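You operate a simulated robot arm through the tools that you are given. There is no shell and no other tool. Be economical: measure what you need, move in short steps, check, and stop when the job is done.

You run a simulated robot arm. Do the job below in one go: nothing can be reset, and whatever is moved stays where it is left.

TASK
Push the top bench drawer shut. Take the green cuvette and leave it on top of the round cover. Take the carton marked "air filters" from the top of the deep bench and leave it on the clear stretch of the side counter. Lift the red lid open. Any order will do. Set down upright: carton.

Only the result counts: the job must be done as asked and must still hold three seconds after the hand-in. Knocking over, shifting, dropping, spilling or breaking anything else fails it. Lids that push on must go on centred and level and be pressed home; caps that screw on are set level and turned clockwise until they are tight.

THE ROBOT
A 7-joint arm with a fingered hand on a trunk, on a base that drives. Base frame: it is fixed to the floor where the robot stands at the start and does not move with it; the origin is under the middle of the robot, x ahead of it, y to its left, z up. Units: cm, degrees, N and s.
Its first joint turns from -149.0 to 149.0 degrees. Places, roughly: brown carton, white carton [150, -50, 100]; clear stretch of the side counter (20x18 cm) [-276, 156, 90]; green cuvette (3x3x7 cm) [140, -10, 90]; red lid [-40, 440, 40]; round cover (8x8x4 cm) [140, 10, 90]; top bench drawer [90, 0, 70]. Payload 3.5 kg.
Tool frame: the origin (TCP) lies between the finger pads and is the grasp point; the fingertips stand 3 cm ahead of it; z points along the fingers, y is the line along which they close. Largest opening 10.4 cm; the body of the gripper starts 3.5 cm behind the TCP. The gripper is a hand of 4 fingers: y runs from the thumb to the fingers, the wrist lies at [-1.5, -11, -18.6] in the tool frame, and closing takes about 1.5 s.
Orientation is that of the tool frame in the base frame, as a unit quaternion [x, y, z, w]. With the fingers straight down and the wrist toward the robot, the tool's x, y and z point along [0, 1, 0], [1, 0, 0] and [0, 0, -1] of the base frame.

THE INTERFACE
- The arm moves only by the tool move_arm. Its argument "motion" is a list that holds one entry, the list of rows, each a list of 7 numbers: the shift along the tool's x, y, z in cm, then the turn, a rotation vector about the tool's x, y, z in degrees, then the closure, from 0 (fully open) to 1 (shut). In form: [[[dx, dy, dz, ax, ay, az, fingers], ...]]. A call has 1 to 12 rows; each row shifts and turns the commanded pose from where the row before left it, along the tool's axes as they then stand. Rows are played at 5 a second. More than 5 cm and 8.6 degrees between two rows, or a gripper value outside its range, and nothing of the call is played. Where a pose cannot be reached the arm comes as near as it can. A force on the tool above 40 N (or 10 N above the force at the start of the call, whichever is more), or a blocked arm, ends the call early, and 0.2 s more pass. The fingers move at their own pace (about 4.5 cm/s each) and stop on an object; they squeeze with about 32 N. The grip force told is the motor's: it shows also when the fingers shut on nothing. Time passes only in rows, and 0.2 s behind the last, so rows that do not move let the fingers close. It gives the time, the measured TCP pose, the force on the tool (base axes), the opening and the grip force at its end, in the units of the frame above (readings bear some noise), with the torque about the TCP (base axes, N m) and any sound that the robot's microphone picked up.
- Cameras (640 x 400 px; columns grow to the right, rows downward): "scene" is now at [4.9, 15.88, 141.97]; the picture's right is [-0.16, -0.99, 0.00], its down [-0.57, 0.09, -0.82] and it looks along [0.81, -0.13, -0.57] (base axes); focal length 268 px, centre (320, 200). "wrist" rides on the gripper at [6.1, -9.2, -13] in the tool frame; the picture's right is [-0.81, 0.28, -0.52], its down [-0.53, -0.71, 0.46] and it looks along [-0.24, 0.64, 0.72] (tool axes); focal length 275 px, centre (320, 200). There is no depth. A picture from a camera that has moved, and an enlarged one, comes with that camera's place and axes in the base frame and with its lens. The place of the scene camera against the robot may be out by one fixed shift of up to 1.2 cm in any direction.
- camera(camera): a new picture of that camera. It takes no simulated time.
- raise_lower(by): slides the trunk up (or, below 0, down) by that many cm; the arm and the scene camera ride with it, the base frame stays. It gives what a move gives, with no picture.
- drive_base(legs): drives the robot by 1 to 6 legs, each [ahead, left, turn to the left] in cm, cm and degrees, along the robot's own axes; the way and the turn of a leg run together, so that a leg with both is an arc; at most 150 cm and 180 degrees a leg. The arm and the cameras ride along, it lands a little off, and it stops where it bumps. It gives what a move gives.
- grasp_type(shape): the hand has 4 fingers and takes this shape, open, in about a second: jaw (thumb against the fingers, like two jaws); tri (thumb and two fingers); tip (a fingertip pinch); poke (one finger out to press); point (the index stretched); flat (the hand flat); cup (the hand cupped); fist (a fist). The gripper value then closes the fingers along that shape, each until it touches; the sizes above hold for jaw. It gives what a move gives, with no picture.
- turn_head(pan, tilt): turns the head with the scene camera to pan (to the left, within 155 degrees either way) and tilt (down, from -29 to 69), counted from straight ahead of the robot. It gives what a move gives.
- enlarge(camera, box): a new picture of the part [left, top, right, bottom] of that camera's present view, enlarged. It takes no simulated time.
- hand_in(): hands the job in; it is judged then, once.

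Go step by step. Nothing tells you exact positions but the pictures and the camera data: compare them with the known pose of the tool, close in by small moves and look again before you grip or let go. The budget is 165 turns and 108 pictures, counting those below and the enlarged ones. Unless the task says otherwise, let go and move clear before handing in, and close with one line.

The tools are called after "Emit:" as name(argument=value, ...) on one line, values as JSON. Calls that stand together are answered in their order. move_arm: Moves the arm, as the interface text tells. Its arguments: {"type":"object","properties":{"motion":{"type":"array","items":{"type":"array","items":{"type":"array","items":{"type":"number"}}}}},"required":["motion"]} The other tools are called the same way: raise_lower (by) slides the trunk up or down; grasp_type (shape) gives the hand a shape; drive_base (legs) drives the base; turn_head (pan, tilt) turns the head that bears the scene camera; camera (camera) takes a picture; enlarge (camera, box) takes an enlarged picture of a part of a camera's view; hand_in () hands the job in.

At the start:

```text
t: 0.0
tcp_pos: [65.03, 5.05, 107.89]
ee_rot: [0.708, 0.707, -0.001, 0.0]
wrist_force: [0.0, -0.1, -1.3]
ft_torque: [-0.04, -0.02, -0.01]
gripper_width: 10.42
finger_force: 0.1
shape: jaw
trunk travel left (down, up): [-45.0, 26.0]
robot x, y, heading: [0.03, 0.13, 0.0]
head pan, tilt: [-9.3, 35.0]
```

scene: 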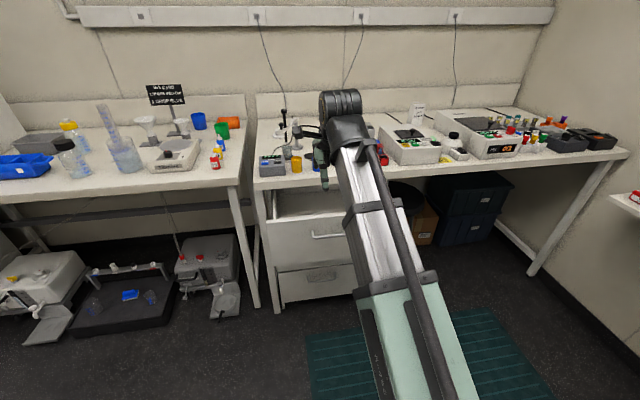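
wrist: 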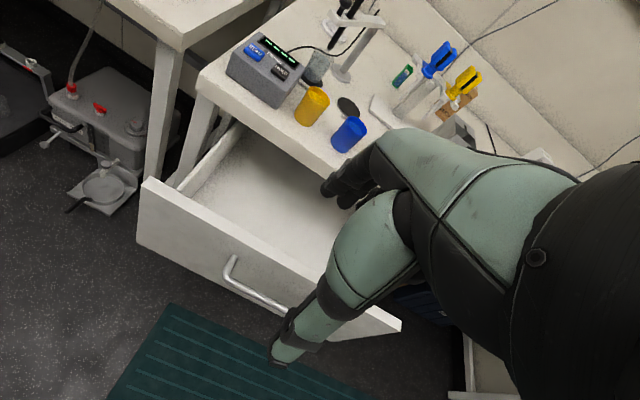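

I see a bench ahead with its top drawer standing open and the arm over it. I look closer at the bench top first.

Emit:
enlarge(camera="scene", box=[240, 80, 400, 200])

Emit:
enlarge(camera="scene", box=[370, 80, 630, 260])

Emit:
enlarge(camera="wrist", box=[200, 0, 520, 200])

```text
3.33 times, centred on (320, 140) of scene
camera zoom: at [4.9, 15.88, 141.97], right [-0.16, -0.99, 0.0], down [-0.57, 0.09, -0.82], along [0.81, -0.13, -0.57], focal length 892 px, centre (320, 400)
```

zoom: 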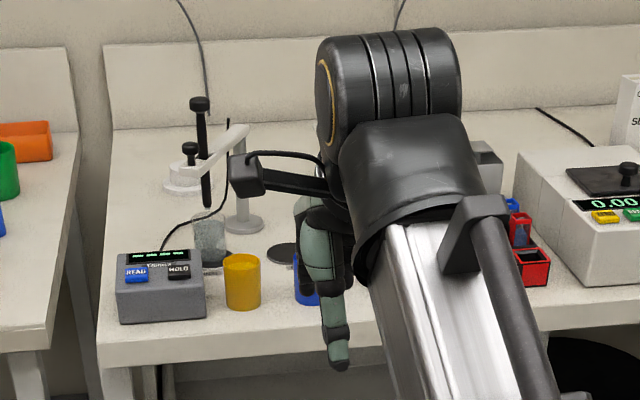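

```text
2.22 times, centred on (500, 170) of scene
camera zoom: at [4.9, 15.88, 141.97], right [-0.16, -0.99, 0.0], down [-0.57, 0.09, -0.82], along [0.81, -0.13, -0.57], focal length 595 px, centre (-80, 267)
```

zoom: 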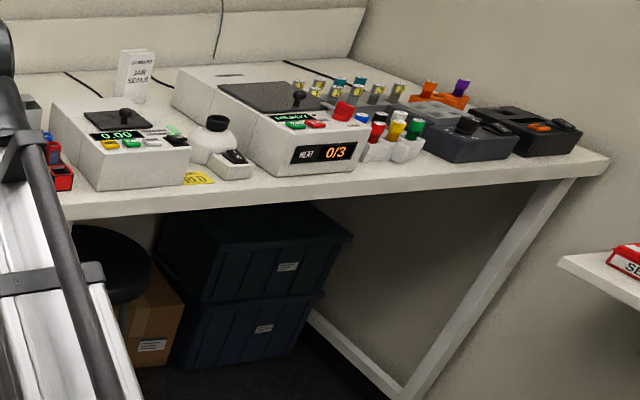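

```text
2.00 times, centred on (360, 100) of wrist
camera zoom: at [56.08, 11.23, 121.12], right [0.28, -0.81, 0.52], down [-0.71, -0.53, -0.46], along [0.64, -0.24, -0.72], focal length 551 px, centre (240, 400)
```

zoom: 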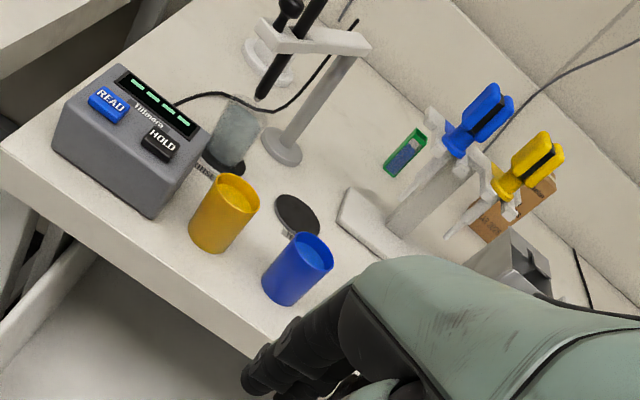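

The arm hides part of the bench, so I move the hand to the right to clear the scene camera's view.

Emit:
move_arm(motion=[[[-5, 0, 0, 0, 0, 0, 0], [-5, 0, 0, 0, 0, 0, 0], [-5, 0, 0, 0, 0, 0, 0], [-5, 0, 0, 0, 0, 0, 0], [-5, 0, 0, 0, 0, 0, 0], [-5, 0, 0, 0, 0, 0, 0], [-5, 0, 0, 0, 0, 0, 0], [-5, 0, 0, 0, 0, 0, 0]]])

Emit:
camera(camera="scene")

Emit:
enlarge(camera="scene", box=[250, 90, 410, 190])

```text
t: 1.8
tcp_pos: [65.24, -34.97, 107.94]
ee_rot: [0.707, 0.708, 0.0, 0.001]
wrist_force: [0.7, 0.3, 0.1]
ft_torque: [-0.04, 0.0, -0.01]
gripper_width: 10.38
finger_force: 0.1
shape: jaw
trunk travel left (down, up): [-45.0, 26.0]
robot x, y, heading: [0.24, 0.04, -0.2]
head pan, tilt: [-9.3, 35.0]
```

```text
102 pictures are left
camera scene: at [4.91, 15.87, 141.97], right [-0.16, -0.99, 0.0], down [-0.57, 0.09, -0.82], along [0.81, -0.13, -0.57], focal length 268 px, centre (320, 200)
```

scene: 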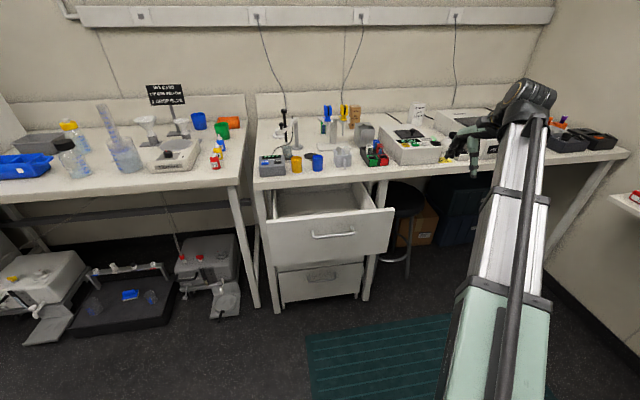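

```text
4.00 times, centred on (330, 140) of scene
camera zoom: at [4.91, 15.87, 141.97], right [-0.16, -0.99, 0.0], down [-0.57, 0.09, -0.82], along [0.81, -0.13, -0.57], focal length 1071 px, centre (280, 440)
```

zoom: 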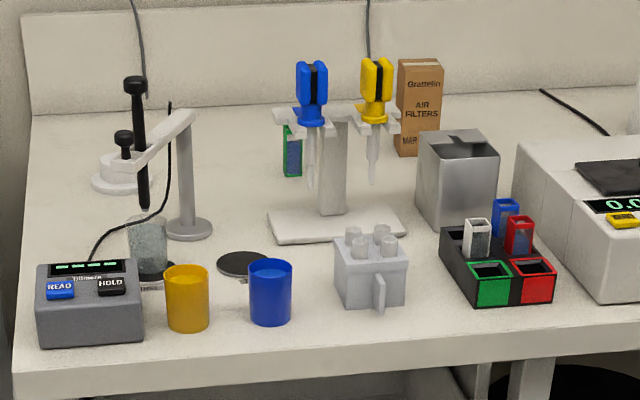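

The carton marked "air filters" is the brown one behind the stands, the green cuvette stands behind the pipette stand, and the drawer is open with its front at about x=88. I close the drawer first: make a fist and turn the hand level, pointing forward.

Emit:
grasp_type(shape="fist")

Emit:
move_arm(motion=[[[0, 0, 0, -8.2, 0, 0, 1], [0, 0, 0, -8.2, 0, 0, 1], [0, 0, 0, -8.2, 0, 0, 1], [0, 0, 0, -8.2, 0, 0, 1], [0, 0, 0, -8.2, 0, 0, 1], [0, 0, 0, -8.2, 0, 0, 1], [0, 0, 0, -8.2, 0, 0, 1], [0, 0, 0, -8.2, 0, 0, 1], [0, 0, 0, -8.2, 0, 0, 1], [0, 0, 0, -8.2, 0, 0, 1], [0, 0, 0, -8, 0, 0, 1]]])

```text
t: 2.7
tcp_pos: [65.21, -34.91, 107.97]
ee_rot: [0.708, 0.707, 0.0, 0.0]
wrist_force: [0.2, -0.5, -0.1]
ft_torque: [-0.02, 0.01, 0.0]
gripper_width: 0.01
finger_force: 0.1
shape: fist
trunk travel left (down, up): [-45.0, 26.0]
robot x, y, heading: [-0.09, -0.12, -0.1]
head pan, tilt: [-9.3, 35.0]
```

```text
t: 5.1
tcp_pos: [65.07, -35.08, 108.12]
ee_rot: [0.5, 0.499, 0.5, 0.501]
wrist_force: [-0.1, -0.2, -0.4]
ft_torque: [0.03, 0.01, 0.03]
gripper_width: 0.03
finger_force: 0.0
shape: fist
trunk travel left (down, up): [-45.0, 26.0]
robot x, y, heading: [0.05, -0.02, 0.4]
head pan, tilt: [-9.3, 35.0]
```

The hand is level. I bring it in front of the drawer centre and down.

Emit:
move_arm(motion=[[[3.5, -3.5, 0, 0, 0, 0, 1], [3.5, -3.5, 0, 0, 0, 0, 1], [3.5, -3.5, 0, 0, 0, 0, 1], [3.5, -3.5, 0, 0, 0, 0, 1], [3.5, -3.5, 0, 0, 0, 0, 1], [3.5, -3.5, 0, 0, 0, 0, 1], [3.5, -3.5, 0, 0, 0, 0, 1], [3.5, -3.5, 0, 0, 0, 0, 1], [3.5, -3.5, 0, 0, 0, 0, 1]]])

Emit:
camera(camera="scene")

Emit:
camera(camera="wrist")

```text
t: 7.1
tcp_pos: [63.52, -9.81, 76.55]
ee_rot: [0.49, 0.515, 0.5, 0.496]
wrist_force: [1.0, -0.7, -0.4]
ft_torque: [0.02, 0.04, -0.03]
gripper_width: 0.0
finger_force: 0.1
shape: fist
out of reach, approached as far as the arm can: row 7, 8, 9
trunk travel left (down, up): [-45.0, 26.0]
robot x, y, heading: [0.0, -0.02, 0.0]
head pan, tilt: [-9.3, 35.0]
```

```text
100 pictures are left
camera scene: at [4.91, 15.88, 141.97], right [-0.16, -0.99, 0.0], down [-0.57, 0.09, -0.82], along [0.81, -0.13, -0.57], focal length 268 px, centre (320, 200)
```

scene: 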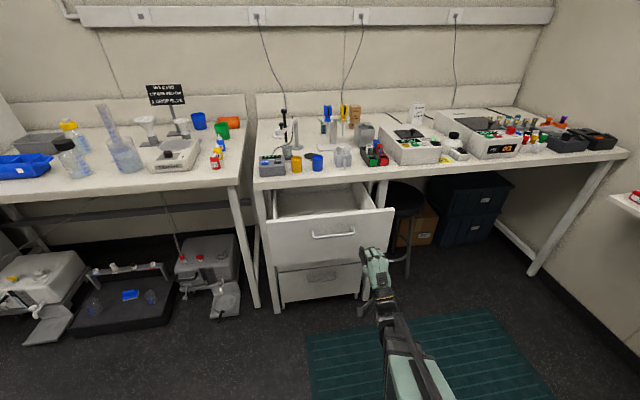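

```text
99 pictures are left
camera wrist: at [50.38, -4.34, 67.49], right [-0.49, -0.82, 0.3], down [0.46, -0.53, -0.71], along [0.74, -0.21, 0.64], focal length 275 px, centre (320, 200)
```

wrist: 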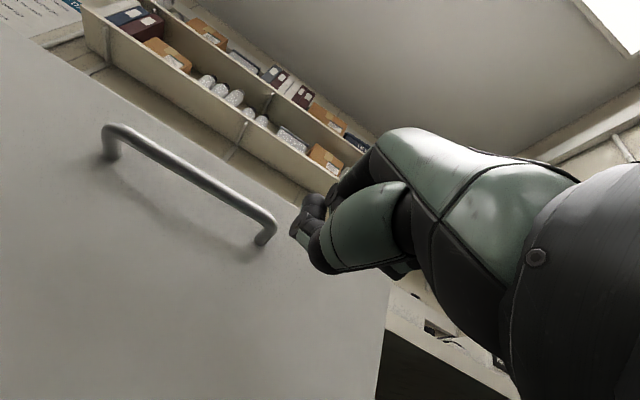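

The fist is in front of the drawer a bit to the right; I line it up with the middle and move ahead.

Emit:
move_arm(motion=[[[1, -1, 4, 0, 0, 0, 1], [0, -2, 4, 0, 0, 0, 1], [0, -2, 2, 0, 0, 0, 1], [0, 0, 0, 0, 0, 0, 1]]])

Emit:
enlarge(camera="scene", box=[240, 170, 440, 300])

```text
t: 8.1
tcp_pos: [72.39, -13.95, 72.21]
ee_rot: [0.495, 0.507, 0.5, 0.498]
wrist_force: [0.1, 0.0, -0.2]
ft_torque: [-0.01, -0.02, -0.04]
gripper_width: 0.0
finger_force: 0.0
shape: fist
out of reach, approached as far as the arm can: row 1, 2, 3
trunk travel left (down, up): [-45.0, 26.0]
robot x, y, heading: [-0.4, 0.35, -0.1]
head pan, tilt: [-9.3, 35.0]
```

```text
3.08 times, centred on (340, 235) of scene
camera zoom: at [4.91, 15.87, 141.97], right [-0.16, -0.99, 0.0], down [-0.57, 0.09, -0.82], along [0.81, -0.13, -0.57], focal length 824 px, centre (258, 92)
```

zoom: 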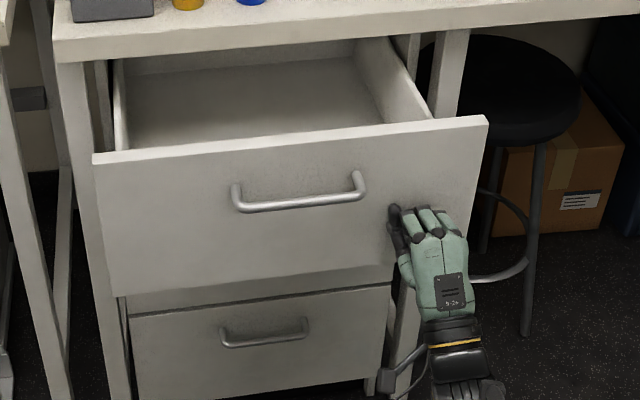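

The fist is still right of the middle, because the arm is too folded. I back the base off a little to gain room.

Emit:
drive_base(legs=[[-20, 0, 0]])

Emit:
move_arm(motion=[[[2, 0, 0, 0, 0, 0, 1], [4, 0, 0, 0, 0, 0, 1], [4, 0, 0, 0, 0, 0, 1], [0, 0, 0, 0, 0, 0, 1]]])

```text
t: 9.7
tcp_pos: [52.44, -13.87, 72.19]
ee_rot: [0.494, 0.509, 0.5, 0.498]
wrist_force: [-0.6, -0.1, 0.0]
ft_torque: [0.0, -0.01, -0.01]
gripper_width: 0.0
finger_force: 0.0
shape: fist
trunk travel left (down, up): [-45.0, 26.0]
robot x, y, heading: [-19.73, 0.02, 0.4]
head pan, tilt: [-9.3, 35.0]
```

```text
t: 10.7
tcp_pos: [51.42, -9.59, 72.74]
ee_rot: [0.481, 0.525, 0.501, 0.492]
wrist_force: [0.5, -0.5, -0.4]
ft_torque: [0.0, 0.01, 0.02]
gripper_width: 0.0
finger_force: 0.1
shape: fist
out of reach, approached as far as the arm can: row 1, 2, 3
trunk travel left (down, up): [-45.0, 26.0]
robot x, y, heading: [-20.31, -0.14, 0.2]
head pan, tilt: [-9.3, 35.0]
```

I now stretch the arm forward while keeping clear of the drawer front.

Emit:
move_arm(motion=[[[0, 0, 5, 0, 0, 0, 1], [0, 0, 5, 0, 0, 0, 1], [0, 0, 5, 0, 0, 0, 1], [4, 0, 2, 0, 0, 0, 1], [4, 0, 0, 0, 0, 0, 1], [0, 0, 0, 0, 0, 0, 1]]])

Emit:
enlarge(camera="scene", box=[240, 140, 440, 270])

```text
t: 12.1
tcp_pos: [66.13, -11.14, 73.25]
ee_rot: [0.479, 0.53, 0.499, 0.491]
wrist_force: [0.1, -0.3, 0.6]
ft_torque: [-0.02, 0.0, 0.0]
gripper_width: 0.0
finger_force: 0.1
shape: fist
out of reach, approached as far as the arm can: row 1, 2, 3, 4, 5
trunk travel left (down, up): [-45.0, 26.0]
robot x, y, heading: [-19.79, -0.25, 0.2]
head pan, tilt: [-9.3, 35.0]
```

```text
3.08 times, centred on (340, 205) of scene
camera zoom: at [-15.09, 15.86, 141.96], right [-0.16, -0.99, 0.0], down [-0.57, 0.09, -0.82], along [0.81, -0.13, -0.57], focal length 824 px, centre (258, 185)
```

zoom: 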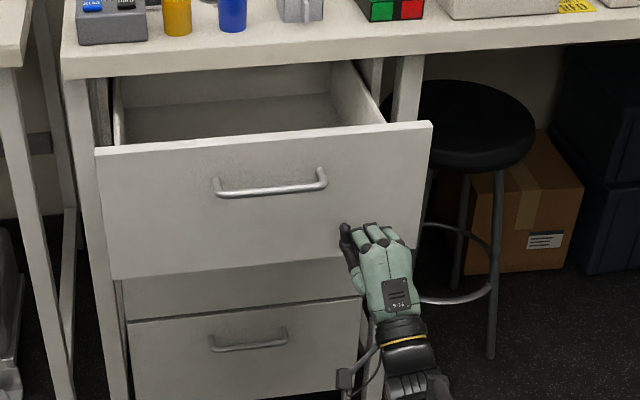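

The fist faces the drawer front just right of the handle, which is good enough. I push forward and watch the force.

Emit:
move_arm(motion=[[[0, 0, 4, 0, 0, 0, 1], [0, 0, 4, 0, 0, 0, 1], [0, 0, 4, 0, 0, 0, 1], [0, 0, 3, 0, 0, 0, 1], [0, 0, 3, 0, 0, 0, 1], [0, 0, 3, 0, 0, 0, 1], [0, 0, 3, 0, 0, 0, 1]]])

Emit:
enlarge(camera="scene", box=[240, 140, 440, 270])

```text
t: 13.7
tcp_pos: [83.46, -11.93, 75.29]
ee_rot: [0.474, 0.535, 0.5, 0.488]
wrist_force: [-1.2, 0.8, -1.1]
ft_torque: [0.01, -0.02, 0.06]
gripper_width: 9.6
finger_force: 0.1
shape: fist
out of reach, approached as far as the arm can: row 2, 3, 4, 5, 6, 7
trunk travel left (down, up): [-45.0, 26.0]
robot x, y, heading: [-19.64, 0.14, 0.3]
head pan, tilt: [-9.3, 35.0]
```

```text
3.08 times, centred on (340, 205) of scene
camera zoom: at [-15.08, 15.85, 141.96], right [-0.16, -0.99, 0.0], down [-0.57, 0.09, -0.82], along [0.81, -0.13, -0.57], focal length 824 px, centre (258, 185)
```

zoom: 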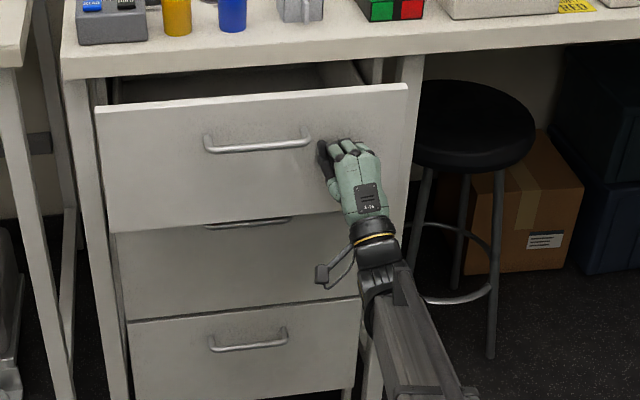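

The drawer is moving in freely. I keep pushing until it meets its stop.

Emit:
move_arm(motion=[[[0, 0, 3, 0, 0, 0, 1], [0, 0, 3, 0, 0, 0, 1], [0, 0, 3, 0, 0, 0, 1], [0, 0, 2, 0, 0, 0, 1], [0, 0, 2, 0, 0, 0, 1], [0, 0, 2, 0, 0, 0, 1]]])

Emit:
enlarge(camera="scene", box=[240, 140, 440, 270])

```text
t: 15.1
tcp_pos: [84.69, -11.84, 78.29]
ee_rot: [0.475, 0.534, 0.5, 0.488]
wrist_force: [-1.6, -0.6, -0.2]
ft_torque: [-0.02, -0.02, 0.08]
gripper_width: 9.6
finger_force: 0.1
shape: fist
out of reach, approached as far as the arm can: row 1, 2, 3, 4, 5, 6
trunk travel left (down, up): [-45.0, 26.0]
robot x, y, heading: [-20.06, -0.1, 0.1]
head pan, tilt: [-9.3, 35.0]
```

```text
3.08 times, centred on (340, 205) of scene
camera zoom: at [-15.08, 15.86, 141.97], right [-0.16, -0.99, 0.0], down [-0.57, 0.09, -0.82], along [0.81, -0.13, -0.57], focal length 824 px, centre (258, 185)
```

zoom: 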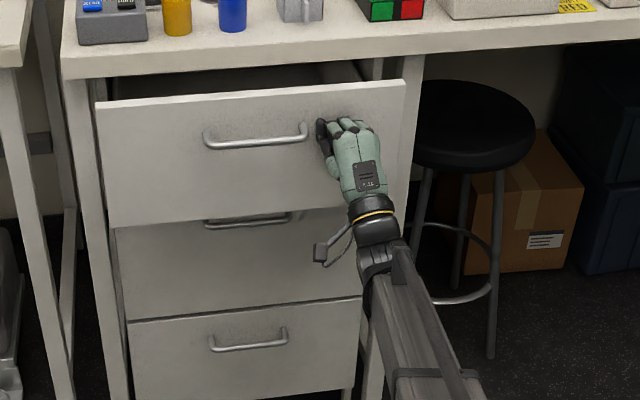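

The arm is at its limit with the drawer still about 10 cm open. I use the base to carry the fist on, in short steps.

Emit:
drive_base(legs=[[7, 0, 0]])

Emit:
enlarge(camera="scene", box=[240, 140, 440, 270])

```text
t: 16.1
tcp_pos: [91.63, -12.09, 78.36]
ee_rot: [0.476, 0.534, 0.5, 0.489]
wrist_force: [-0.2, -0.6, 0.6]
ft_torque: [0.04, 0.01, 0.01]
gripper_width: 9.61
finger_force: 0.1
shape: fist
trunk travel left (down, up): [-45.0, 26.0]
robot x, y, heading: [-12.86, -0.26, -0.1]
head pan, tilt: [-9.3, 35.0]
```

```text
3.08 times, centred on (340, 205) of scene
camera zoom: at [-8.22, 15.86, 141.96], right [-0.16, -0.99, 0.0], down [-0.57, 0.09, -0.82], along [0.81, -0.13, -0.57], focal length 824 px, centre (258, 185)
```

zoom: 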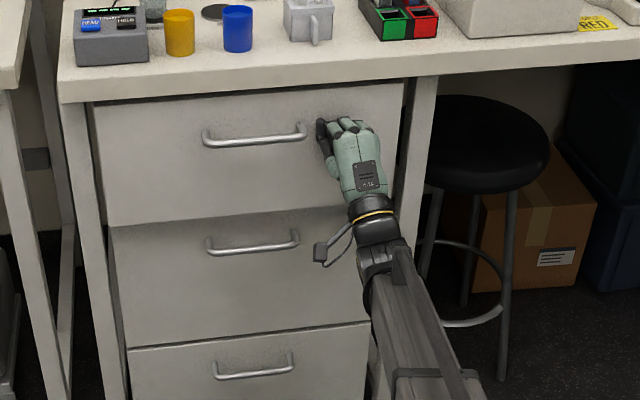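

It is nearly shut; I push on a few centimetres more.

Emit:
drive_base(legs=[[4, 0, 0]])

Emit:
enlarge(camera="scene", box=[240, 140, 440, 270])

```text
t: 17.1
tcp_pos: [95.07, -12.0, 78.24]
ee_rot: [0.475, 0.534, 0.5, 0.489]
wrist_force: [-7.7, 1.6, 0.6]
ft_torque: [-0.01, -0.13, 0.14]
gripper_width: 9.6
finger_force: 0.0
shape: fist
trunk travel left (down, up): [-45.0, 26.0]
robot x, y, heading: [-8.95, -0.08, 0.2]
head pan, tilt: [-9.3, 35.0]
stopped in leg 1: the force on the tool passed its limit at 50 N (the readings are from after the stop); the commanded pose is now the measured one
```

```text
3.08 times, centred on (340, 205) of scene
camera zoom: at [-4.35, 15.89, 141.97], right [-0.16, -0.99, 0.0], down [-0.57, 0.09, -0.82], along [0.81, -0.13, -0.57], focal length 824 px, centre (258, 185)
```

zoom: 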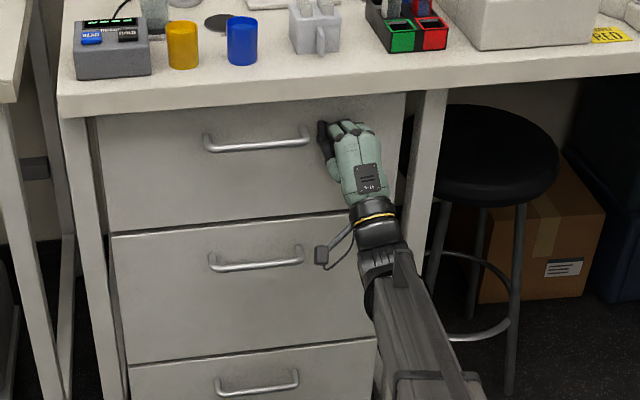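

The push met 50 N, so the drawer seems to be at its stop. I back off, restore the hand to the jaw shape and look.

Emit:
drive_base(legs=[[-25, 0, 0]])

Emit:
move_arm(motion=[[[-3.5, 3.5, 0, 0, 0, 0, 1], [-3.5, 3.5, 0, 0, 0, 0, 1], [-3.5, 3.5, 0, 0, 0, 0, 1], [-3.5, 3.5, 0, 0, 0, 0, 1], [-3.5, 3.5, 0, 0, 0, 0, 1], [0, 4.5, 0, 0, 0, 0, 1], [0, 4.5, 0, 0, 0, 0, 1], [0, 4.5, 0, 0, 0, 0, 1]]])

Emit:
camera(camera="scene")

Emit:
enlarge(camera="scene", box=[240, 110, 440, 240])

```text
t: 18.9
tcp_pos: [70.01, -12.45, 78.1]
ee_rot: [0.476, 0.534, 0.499, 0.49]
wrist_force: [0.3, -0.6, -0.2]
ft_torque: [0.04, 0.03, 0.01]
gripper_width: 0.0
finger_force: 0.0
shape: fist
trunk travel left (down, up): [-45.0, 26.0]
robot x, y, heading: [-33.95, -0.11, -0.2]
head pan, tilt: [-9.3, 35.0]
```

```text
t: 20.7
tcp_pos: [70.82, -27.91, 110.23]
ee_rot: [0.477, 0.533, 0.498, 0.49]
wrist_force: [-0.3, 1.6, 0.6]
ft_torque: [-0.04, 0.02, 0.0]
gripper_width: 0.01
finger_force: 0.1
shape: fist
out of reach, approached as far as the arm can: row 4, 5
trunk travel left (down, up): [-45.0, 26.0]
robot x, y, heading: [-34.32, -0.16, -0.0]
head pan, tilt: [-9.3, 35.0]
```

```text
92 pictures are left
camera scene: at [-29.24, 15.85, 141.96], right [-0.16, -0.99, 0.0], down [-0.57, 0.09, -0.82], along [0.81, -0.13, -0.57], focal length 268 px, centre (320, 200)
```

scene: 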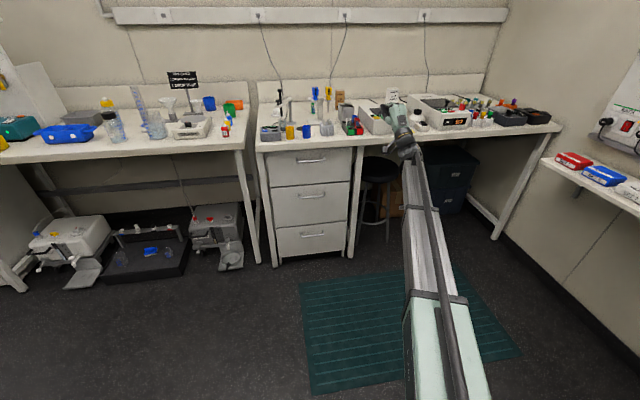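

```text
3.08 times, centred on (340, 175) of scene
camera zoom: at [-29.24, 15.85, 141.96], right [-0.16, -0.99, 0.0], down [-0.57, 0.09, -0.82], along [0.81, -0.13, -0.57], focal length 824 px, centre (258, 277)
```

zoom: 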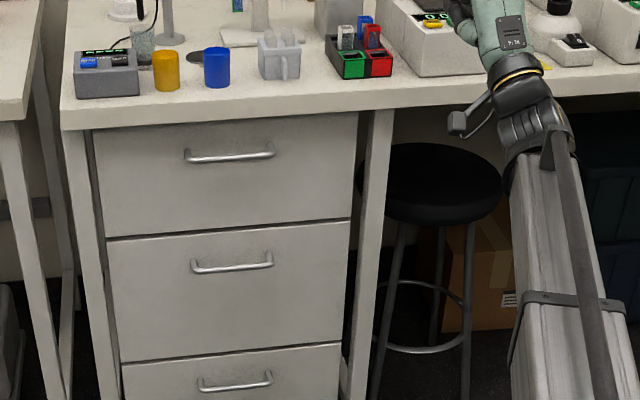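

The drawer is shut flush. Next I turn the hand back to point down, reshape it to jaw, raise the trunk and bring the hand in before driving close to the bench.

Emit:
move_arm(motion=[[[0, 0, 0, 8.2, 0, 0, 1], [0, 0, 0, 8.2, 0, 0, 1], [0, 0, 0, 8.2, 0, 0, 1], [0, 0, 0, 8.2, 0, 0, 1], [0, 0, 0, 8.2, 0, 0, 1], [0, 0, 0, 8.2, 0, 0, 1], [0, 0, 0, 8.2, 0, 0, 1], [0, 0, 0, 8.2, 0, 0, 1], [0, 0, 0, 8.2, 0, 0, 1], [0, 0, 0, 8.2, 0, 0, 1], [0, 0, 0, 8, 0, 0, 1]]])

Emit:
grasp_type(shape="jaw")

Emit:
raise_lower(by=20)

```text
t: 23.1
tcp_pos: [59.64, -24.07, 106.31]
ee_rot: [0.684, 0.729, -0.025, 0.011]
wrist_force: [0.3, 0.1, -0.4]
ft_torque: [0.04, -0.03, 0.02]
gripper_width: 0.0
finger_force: 0.0
shape: fist
out of reach, approached as far as the arm can: row 6, 7, 8, 9, 10, 11
trunk travel left (down, up): [-45.0, 26.0]
robot x, y, heading: [-34.23, 0.03, 0.2]
head pan, tilt: [-9.3, 35.0]
```

```text
t: 24.0
tcp_pos: [59.72, -24.19, 106.38]
ee_rot: [0.684, 0.729, -0.025, 0.011]
wrist_force: [0.3, -0.4, -0.2]
ft_torque: [0.0, 0.02, -0.02]
gripper_width: 10.34
finger_force: 0.1
shape: jaw
trunk travel left (down, up): [-45.0, 26.0]
robot x, y, heading: [-34.19, -0.2, -0.3]
head pan, tilt: [-9.3, 35.0]
```

```text
t: 26.2
tcp_pos: [59.71, -24.0, 126.34]
ee_rot: [0.684, 0.729, -0.025, 0.011]
wrist_force: [0.0, -1.0, 0.3]
ft_torque: [0.01, 0.02, -0.01]
gripper_width: 10.39
finger_force: 0.1
shape: jaw
trunk travel left (down, up): [-65.0, 6.0]
robot x, y, heading: [-34.22, -0.05, -0.2]
head pan, tilt: [-9.3, 35.0]
```

Now I draw the hand in and look at the commanded orientation before driving.

Emit:
move_arm(motion=[[[-3, -4, 0, 0, 0, 0, 0], [-3, -4, 0, 0, 0, 0, 0], [-3, -4, 0, 0, 0, 0, 0], [-3, -4, 0, 0, 0, 0, 0], [-3, -4, 0, 0, 0, 0, 0], [0, -5, 0, 0, 0, 0, 0]]])

Emit:
drive_base(legs=[[80, 0, 0]])

Emit:
camera(camera="scene")

```text
t: 27.6
tcp_pos: [35.45, -40.86, 127.86]
ee_rot: [0.684, 0.729, -0.024, 0.011]
wrist_force: [-0.6, 0.4, 0.5]
ft_torque: [-0.01, 0.0, -0.02]
gripper_width: 10.4
finger_force: 0.0
shape: jaw
trunk travel left (down, up): [-65.0, 6.0]
robot x, y, heading: [-34.16, 0.13, -0.2]
head pan, tilt: [-9.3, 35.0]
```

```text
t: 31.9
tcp_pos: [115.46, -40.93, 127.84]
ee_rot: [0.683, 0.73, -0.024, 0.011]
wrist_force: [0.9, -0.3, 0.4]
ft_torque: [-0.02, -0.02, -0.04]
gripper_width: 10.39
finger_force: 0.1
shape: jaw
trunk travel left (down, up): [-65.0, 6.0]
robot x, y, heading: [45.79, -0.18, 0.0]
head pan, tilt: [-9.3, 35.0]
```

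```text
90 pictures are left
camera scene: at [50.61, 15.75, 161.96], right [-0.16, -0.99, 0.0], down [-0.57, 0.09, -0.82], along [0.81, -0.13, -0.57], focal length 268 px, centre (320, 200)
```

scene: 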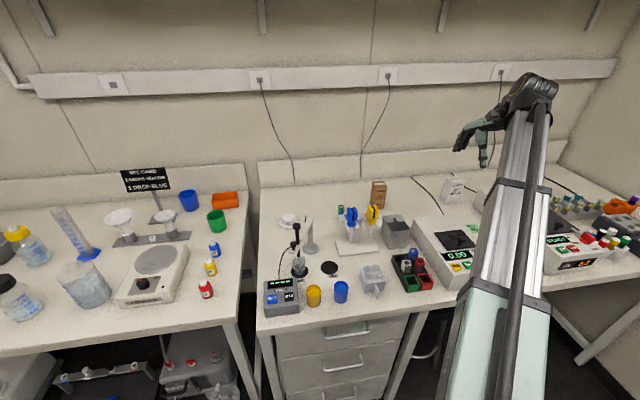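

Emit:
enlarge(camera="scene", box=[255, 170, 415, 270])

Emit:
enlarge(camera="scene", box=[260, 190, 340, 240])

```text
4.00 times, centred on (335, 220) of scene
camera zoom: at [50.61, 15.75, 161.96], right [-0.16, -0.99, 0.0], down [-0.57, 0.09, -0.82], along [0.81, -0.13, -0.57], focal length 1071 px, centre (260, 120)
```

zoom: 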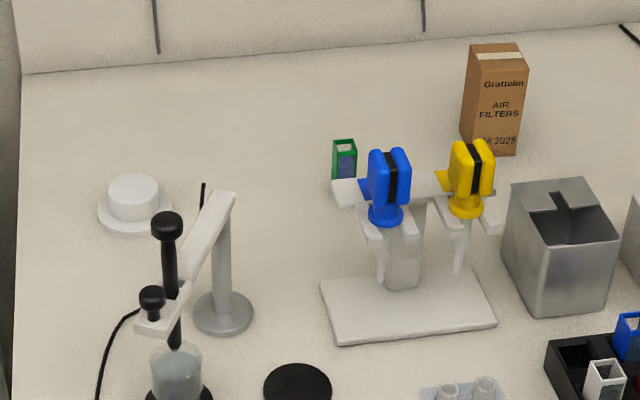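

```text
8.00 times, centred on (300, 215) of scene
camera zoom: at [50.61, 15.75, 161.96], right [-0.16, -0.99, 0.0], down [-0.57, 0.09, -0.82], along [0.81, -0.13, -0.57], focal length 2142 px, centre (480, 80)
```

zoom: 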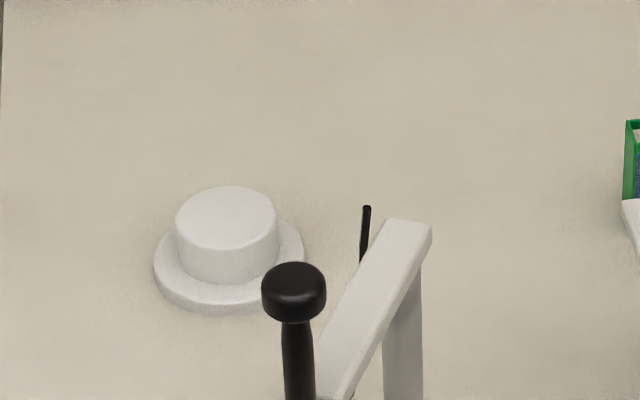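

The round cover is the white hat-shaped lid at about (138, 14.6) with its top near z=93. The green cuvette stands at about (137, -7) behind the pipette stand, so I'll come in between the pipettes and the electrode from the left front. I shift the base left.

Emit:
drive_base(legs=[[4, 30, 0]])

Emit:
turn_head(pan=-25, tilt=35)

Emit:
camera(camera="scene")

Emit:
camera(camera="wrist")

```text
t: 33.9
tcp_pos: [119.58, -11.12, 127.74]
ee_rot: [0.683, 0.73, -0.024, 0.01]
wrist_force: [0.2, 0.6, -0.3]
ft_torque: [-0.02, 0.01, 0.01]
gripper_width: 10.4
finger_force: 0.1
shape: jaw
trunk travel left (down, up): [-65.0, 6.0]
robot x, y, heading: [49.48, 29.67, 0.1]
head pan, tilt: [-9.3, 35.0]
```

```text
t: 34.7
tcp_pos: [119.56, -11.09, 127.76]
ee_rot: [0.683, 0.73, -0.024, 0.011]
wrist_force: [-0.5, 0.2, -0.4]
ft_torque: [0.04, 0.02, 0.02]
gripper_width: 10.41
finger_force: 0.1
shape: jaw
trunk travel left (down, up): [-65.0, 6.0]
robot x, y, heading: [49.65, 29.71, 0.0]
head pan, tilt: [-25.0, 35.0]
```

```text
87 pictures are left
camera scene: at [53.96, 43.22, 161.97], right [-0.42, -0.91, 0.0], down [-0.52, 0.24, -0.82], along [0.74, -0.35, -0.57], focal length 268 px, centre (320, 200)
```

scene: 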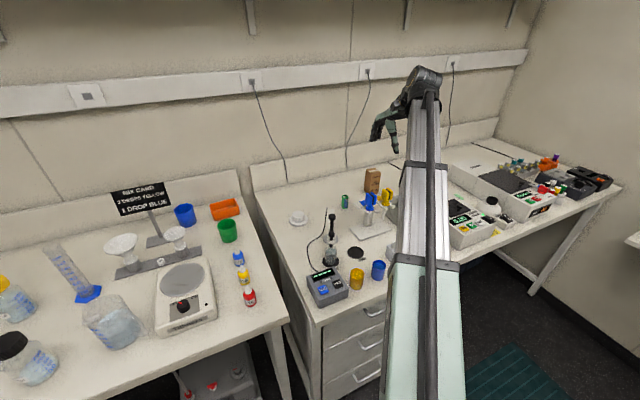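

```text
86 pictures are left
camera wrist: at [110.39, -5.0, 140.72], right [0.34, -0.76, 0.55], down [-0.68, -0.6, -0.41], along [0.65, -0.24, -0.73], focal length 275 px, centre (320, 200)
```

wrist: 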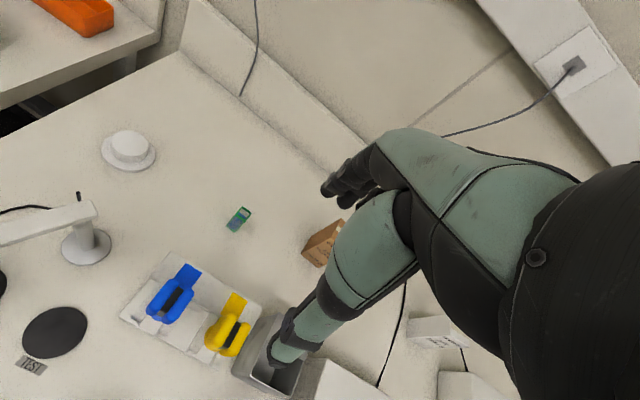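

The wrist camera agrees: cuvette at about (136.5, -7.5). I level the tool, yaw it about 27 degrees so the wrist comes from the left front, and move above the cuvette.

Emit:
move_arm(motion=[[[0, 0, 0, -1.15, 2.8, 0, 0], [0, 0, 0, 0, 0, 6.8, 0], [0, 0, 0, 0, 0, 6.8, 0], [0, 0, 0, 0, 0, 6.8, 0], [0, 0, 0, 0, 0, 6.9, 0], [2.6, 3.55, 0, 0, 0, 0, 0], [2.6, 3.55, 0, 0, 0, 0, 0], [2.6, 3.55, 0, 0, 0, 0, 0], [2.6, 3.55, 0, 0, 0, 0, 0], [0, 0, 0, 0, 0, 0, 0]]])

Emit:
camera(camera="wrist")

Emit:
camera(camera="scene")

```text
t: 36.9
tcp_pos: [137.1, -7.32, 127.52]
ee_rot: [0.836, 0.549, 0.0, -0.001]
wrist_force: [-0.3, 0.9, 0.2]
ft_torque: [-0.03, 0.03, -0.02]
gripper_width: 10.38
finger_force: 0.1
shape: jaw
trunk travel left (down, up): [-65.0, 6.0]
robot x, y, heading: [49.75, 29.75, 0.2]
head pan, tilt: [-25.0, 35.0]
```

```text
85 pictures are left
camera wrist: at [131.25, 1.95, 140.64], right [-0.07, -0.85, 0.52], down [-0.87, -0.2, -0.45], along [0.49, -0.48, -0.73], focal length 275 px, centre (320, 200)
```

wrist: 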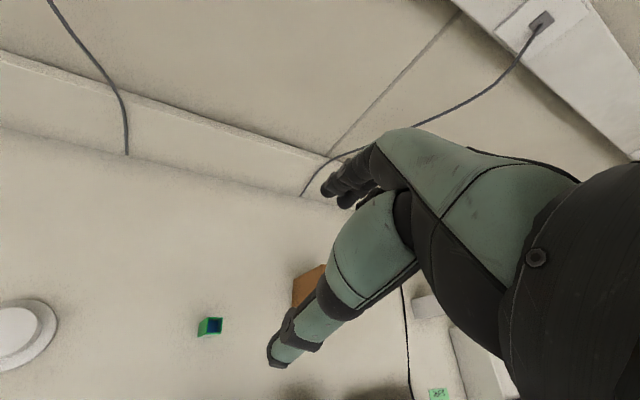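

```text
84 pictures are left
camera scene: at [53.93, 43.22, 161.97], right [-0.42, -0.91, 0.0], down [-0.52, 0.24, -0.82], along [0.74, -0.35, -0.57], focal length 268 px, centre (320, 200)
```

scene: 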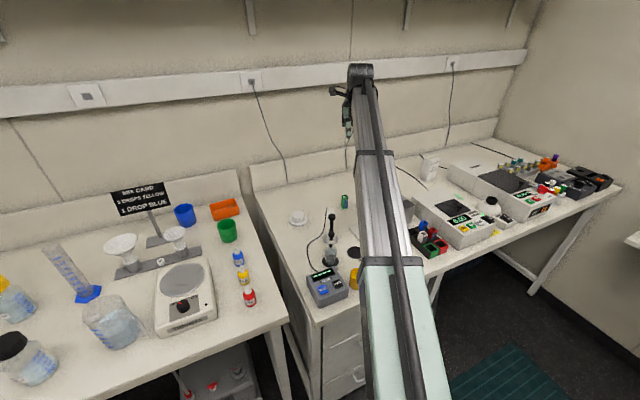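

The cuvette is nearly under the hand. I raise the trunk fully so the forearm slopes well above the pipettes, then descend part of the way.

Emit:
raise_lower(by=6)

Emit:
move_arm(motion=[[[0, 0, 5, 0, 0, 0, 0], [0, 0, 5, 0, 0, 0, 0], [0, 0, 5, 0, 0, 0, 0], [0, 0, 5, 0, 0, 0, 0], [0, 0, 5, 0, 0, 0, 0], [0, 0, 0, 0, 0, 0, 0]]])

Emit:
camera(camera="wrist")

Emit:
enlarge(camera="scene", box=[270, 100, 470, 225])

```text
t: 37.9
tcp_pos: [137.06, -7.37, 133.5]
ee_rot: [0.837, 0.548, 0.0, -0.001]
wrist_force: [0.1, -0.9, 0.5]
ft_torque: [-0.02, 0.0, 0.0]
gripper_width: 10.4
finger_force: 0.1
shape: jaw
trunk travel left (down, up): [-71.0, 0.0]
robot x, y, heading: [49.7, 29.79, 0.2]
head pan, tilt: [-25.0, 35.0]
```

```text
t: 39.3
tcp_pos: [136.87, -7.2, 108.15]
ee_rot: [0.836, 0.549, 0.0, -0.001]
wrist_force: [0.6, 0.6, -0.3]
ft_torque: [-0.01, 0.01, -0.02]
gripper_width: 10.36
finger_force: 0.1
shape: jaw
trunk travel left (down, up): [-71.0, 0.0]
robot x, y, heading: [49.61, 29.73, 0.1]
head pan, tilt: [-25.0, 35.0]
```

```text
83 pictures are left
camera wrist: at [131.12, 2.09, 121.28], right [-0.07, -0.85, 0.52], down [-0.87, -0.2, -0.45], along [0.49, -0.48, -0.73], focal length 275 px, centre (320, 200)
```

wrist: 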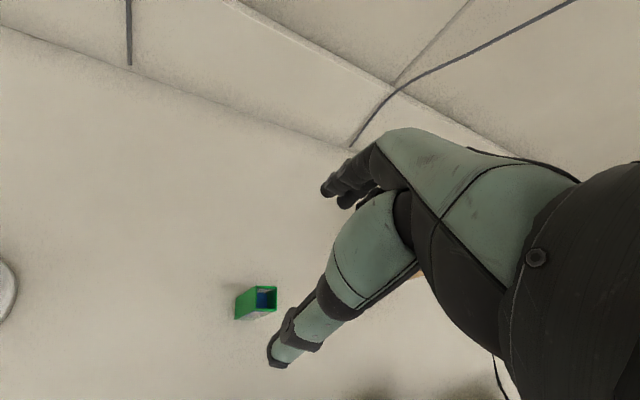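

```text
3.20 times, centred on (370, 162) of scene
camera zoom: at [53.94, 43.22, 167.97], right [-0.42, -0.91, 0.0], down [-0.52, 0.24, -0.82], along [0.74, -0.35, -0.57], focal length 857 px, centre (160, 320)
```

zoom: 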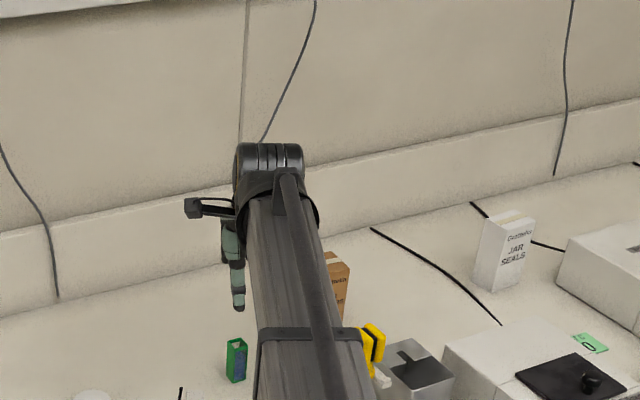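

Cuvette centre is about (136.2, -7.2), 0.6 cm nearer than the tool. I correct, turn back a little toward its faces, and lower to just above it.

Emit:
move_arm(motion=[[[-0.26, -0.6, 0, 0, 0, -7, 0], [0, 0, 3, 0, 0, 0, 0], [0, 0, 3, 0, 0, 0, 0], [0, 0, 0, 0, 0, 0, 0]]])

Emit:
camera(camera="wrist")

Emit:
enlarge(camera="scene", box=[270, 130, 430, 230])

```text
t: 40.3
tcp_pos: [136.33, -7.32, 102.54]
ee_rot: [0.801, 0.598, -0.001, -0.002]
wrist_force: [-0.4, 0.1, 0.2]
ft_torque: [-0.02, 0.03, 0.02]
gripper_width: 10.39
finger_force: 0.1
shape: jaw
trunk travel left (down, up): [-71.0, 0.0]
robot x, y, heading: [49.36, 29.36, 0.0]
head pan, tilt: [-25.0, 35.0]
```

```text
81 pictures are left
camera wrist: at [129.33, 1.12, 115.5], right [0.03, -0.86, 0.52], down [-0.84, -0.31, -0.45], along [0.55, -0.42, -0.73], focal length 275 px, centre (320, 200)
```

wrist: 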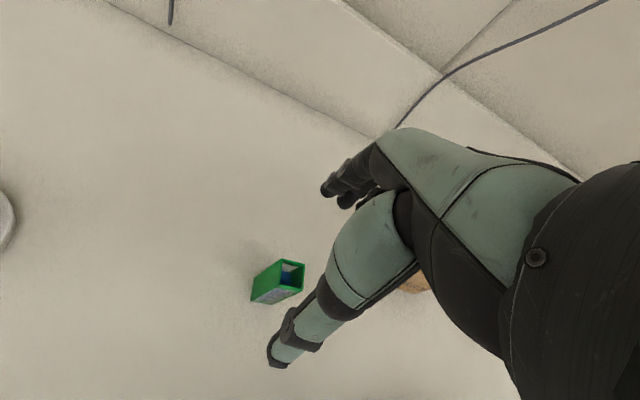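

```text
4.00 times, centred on (350, 180) of scene
camera zoom: at [53.94, 43.22, 167.97], right [-0.42, -0.91, 0.0], down [-0.52, 0.24, -0.82], along [0.74, -0.35, -0.57], focal length 1071 px, centre (200, 280)
```

zoom: 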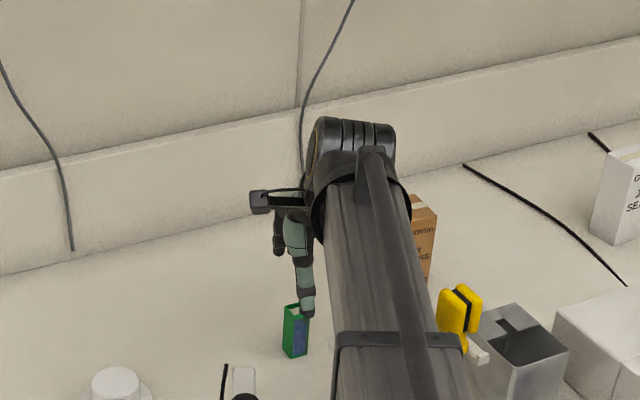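

The cuvette sits almost between thumb and fingers. I correct by 0.4 cm and go down to grip height.

Emit:
move_arm(motion=[[[-0.21, -0.35, 1.5, 0, 0, 0, 0], [0, 0, 2, 0, 0, 0, 0], [0, 0, 2, 0, 0, 0, 0], [0, 0, 2, 0, 0, 0, 0], [0, 0, 0, 0, 0, 0, 0]]])

Emit:
camera(camera="wrist")

Emit:
enlarge(camera="scene", box=[270, 130, 430, 230])

```text
t: 41.5
tcp_pos: [135.94, -7.31, 94.82]
ee_rot: [0.801, 0.598, -0.001, 0.0]
wrist_force: [0.5, -0.2, -1.4]
ft_torque: [-0.02, -0.03, 0.0]
gripper_width: 10.37
finger_force: 0.0
shape: jaw
trunk travel left (down, up): [-71.0, 0.0]
robot x, y, heading: [49.48, 29.78, 0.0]
head pan, tilt: [-25.0, 35.0]
```

```text
79 pictures are left
camera wrist: at [129.03, 0.98, 107.96], right [0.03, -0.86, 0.52], down [-0.84, -0.31, -0.45], along [0.55, -0.42, -0.73], focal length 275 px, centre (320, 200)
```

wrist: 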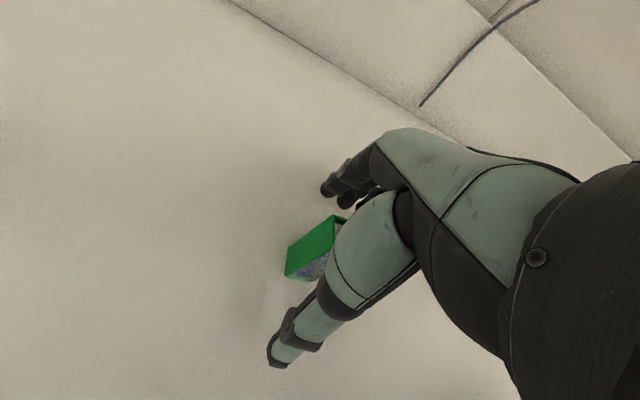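

```text
4.00 times, centred on (350, 180) of scene
camera zoom: at [53.95, 43.21, 167.97], right [-0.42, -0.91, 0.0], down [-0.52, 0.24, -0.82], along [0.74, -0.35, -0.57], focal length 1071 px, centre (200, 280)
```

zoom: 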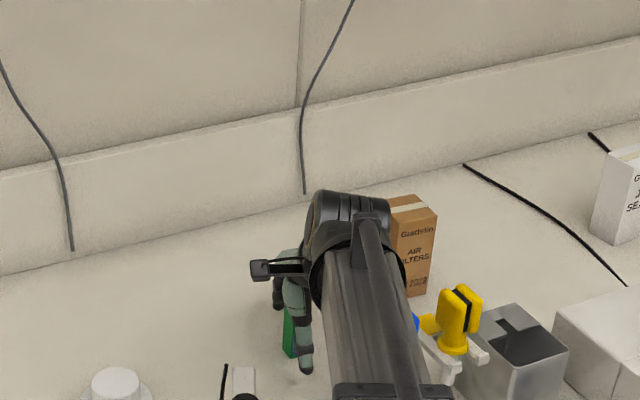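

The cuvette stands between the thumb and fingers with no contact. I close the hand.

Emit:
move_arm(motion=[[[0, 0, 0, 0, 0, 0, 0.4], [0, 0, 0, 0, 0, 0, 0.6], [0, 0, 0, 0, 0, 0, 0.8], [0, 0, 0, 0, 0, 0, 1], [0, 0, 0, 0, 0, 0, 1], [0, 0, 0, 0, 0, 0, 1], [0, 0, 0, 0, 0, 0, 1], [0, 0, 0, 0, 0, 0, 1]]])

Emit:
camera(camera="wrist")

```text
t: 43.3
tcp_pos: [135.82, -7.44, 94.97]
ee_rot: [0.801, 0.598, -0.001, 0.0]
wrist_force: [-0.2, 0.3, -0.8]
ft_torque: [-0.02, 0.0, -0.03]
gripper_width: 1.72
finger_force: 31.9
shape: jaw
trunk travel left (down, up): [-71.0, 0.0]
robot x, y, heading: [49.76, 29.51, -0.1]
head pan, tilt: [-25.0, 35.0]
```

```text
77 pictures are left
camera wrist: at [129.04, 0.97, 107.99], right [0.03, -0.86, 0.52], down [-0.84, -0.31, -0.45], along [0.55, -0.42, -0.73], focal length 275 px, centre (320, 200)
```

wrist: 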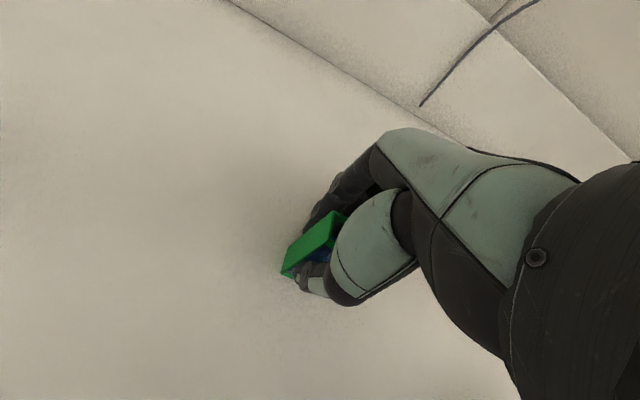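

The fingers hold at 1.7 cm with full grip force. I lift straight up and check that the cuvette comes along.

Emit:
move_arm(motion=[[[0, 0, -2, 0, 0, 0, 1], [0, 0, -3, 0, 0, 0, 1], [0, 0, -4, 0, 0, 0, 1], [0, 0, -4, 0, 0, 0, 1], [0, 0, 0, 0, 0, 0, 1]]])

Emit:
camera(camera="wrist")

Emit:
enlarge(camera="scene", box=[270, 120, 430, 220])

```text
t: 44.5
tcp_pos: [136.2, -7.4, 107.82]
ee_rot: [0.801, 0.599, 0.0, -0.001]
wrist_force: [0.6, 0.3, 0.2]
ft_torque: [0.01, 0.02, -0.01]
gripper_width: 1.72
finger_force: 32.1
shape: jaw
trunk travel left (down, up): [-71.0, 0.0]
robot x, y, heading: [50.14, 29.37, 0.1]
head pan, tilt: [-25.0, 35.0]
```

```text
76 pictures are left
camera wrist: at [129.36, 1.04, 120.97], right [0.03, -0.86, 0.52], down [-0.84, -0.31, -0.45], along [0.55, -0.42, -0.73], focal length 275 px, centre (320, 200)
```

wrist: 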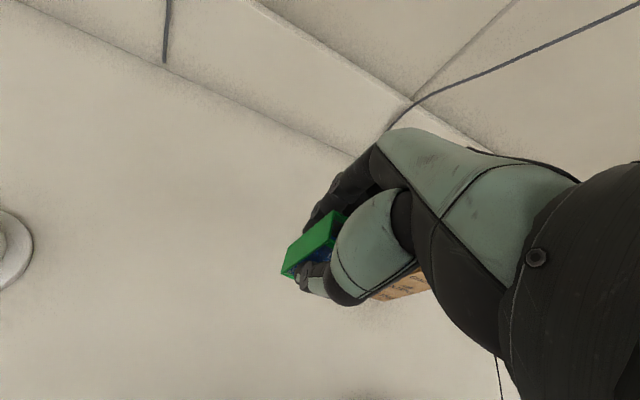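

```text
4.00 times, centred on (350, 170) of scene
camera zoom: at [53.97, 43.21, 167.97], right [-0.42, -0.91, 0.0], down [-0.52, 0.24, -0.82], along [0.74, -0.35, -0.57], focal length 1071 px, centre (200, 320)
```

zoom: 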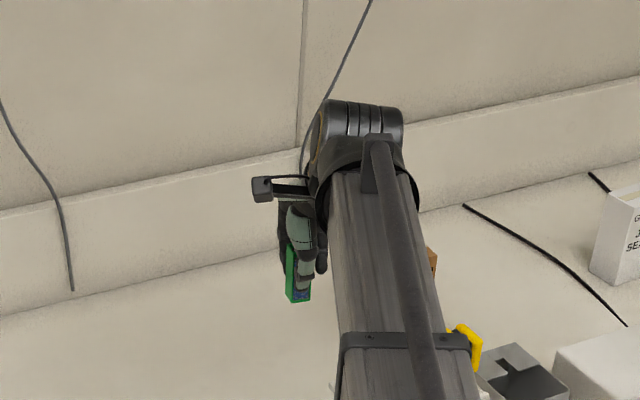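

The cuvette is held upright. I raise it and move halfway toward the cover, then measure the cover with the wrist camera.

Emit:
move_arm(motion=[[[0, 0, -4, 0, 0, 0, 1], [0, 0, -4, 0, 0, 0, 1], [0, 0, -3, 0, 0, 0, 1], [3.8, -1, 0, 0, 0, 0, 1], [3.8, -1, 0, 0, 0, 0, 1], [3.8, -1, 0, 0, 0, 0, 1], [0, 0, 0, 0, 0, 0, 1]]])

Emit:
camera(camera="wrist")

Emit:
camera(camera="scene")

```text
t: 46.1
tcp_pos: [136.42, 4.56, 119.37]
ee_rot: [0.802, 0.598, 0.0, -0.001]
wrist_force: [0.0, 1.0, -0.2]
ft_torque: [-0.04, 0.0, 0.01]
gripper_width: 1.73
finger_force: 32.2
shape: jaw
trunk travel left (down, up): [-71.0, 0.0]
robot x, y, heading: [49.65, 29.51, -0.0]
head pan, tilt: [-25.0, 35.0]
```

```text
74 pictures are left
camera wrist: at [129.57, 12.99, 132.41], right [0.03, -0.86, 0.52], down [-0.84, -0.31, -0.45], along [0.55, -0.42, -0.73], focal length 275 px, centre (320, 200)
```

wrist: 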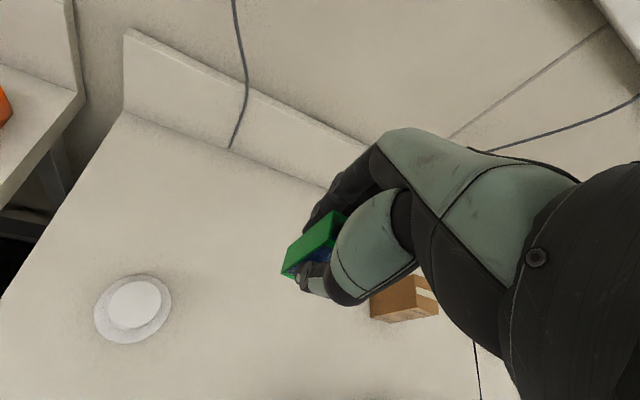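

```text
73 pictures are left
camera scene: at [53.96, 43.19, 167.97], right [-0.42, -0.91, 0.0], down [-0.52, 0.24, -0.82], along [0.74, -0.35, -0.57], focal length 268 px, centre (320, 200)
```

scene: 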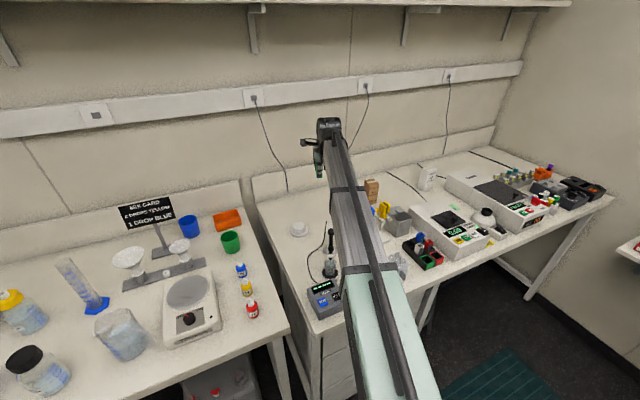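

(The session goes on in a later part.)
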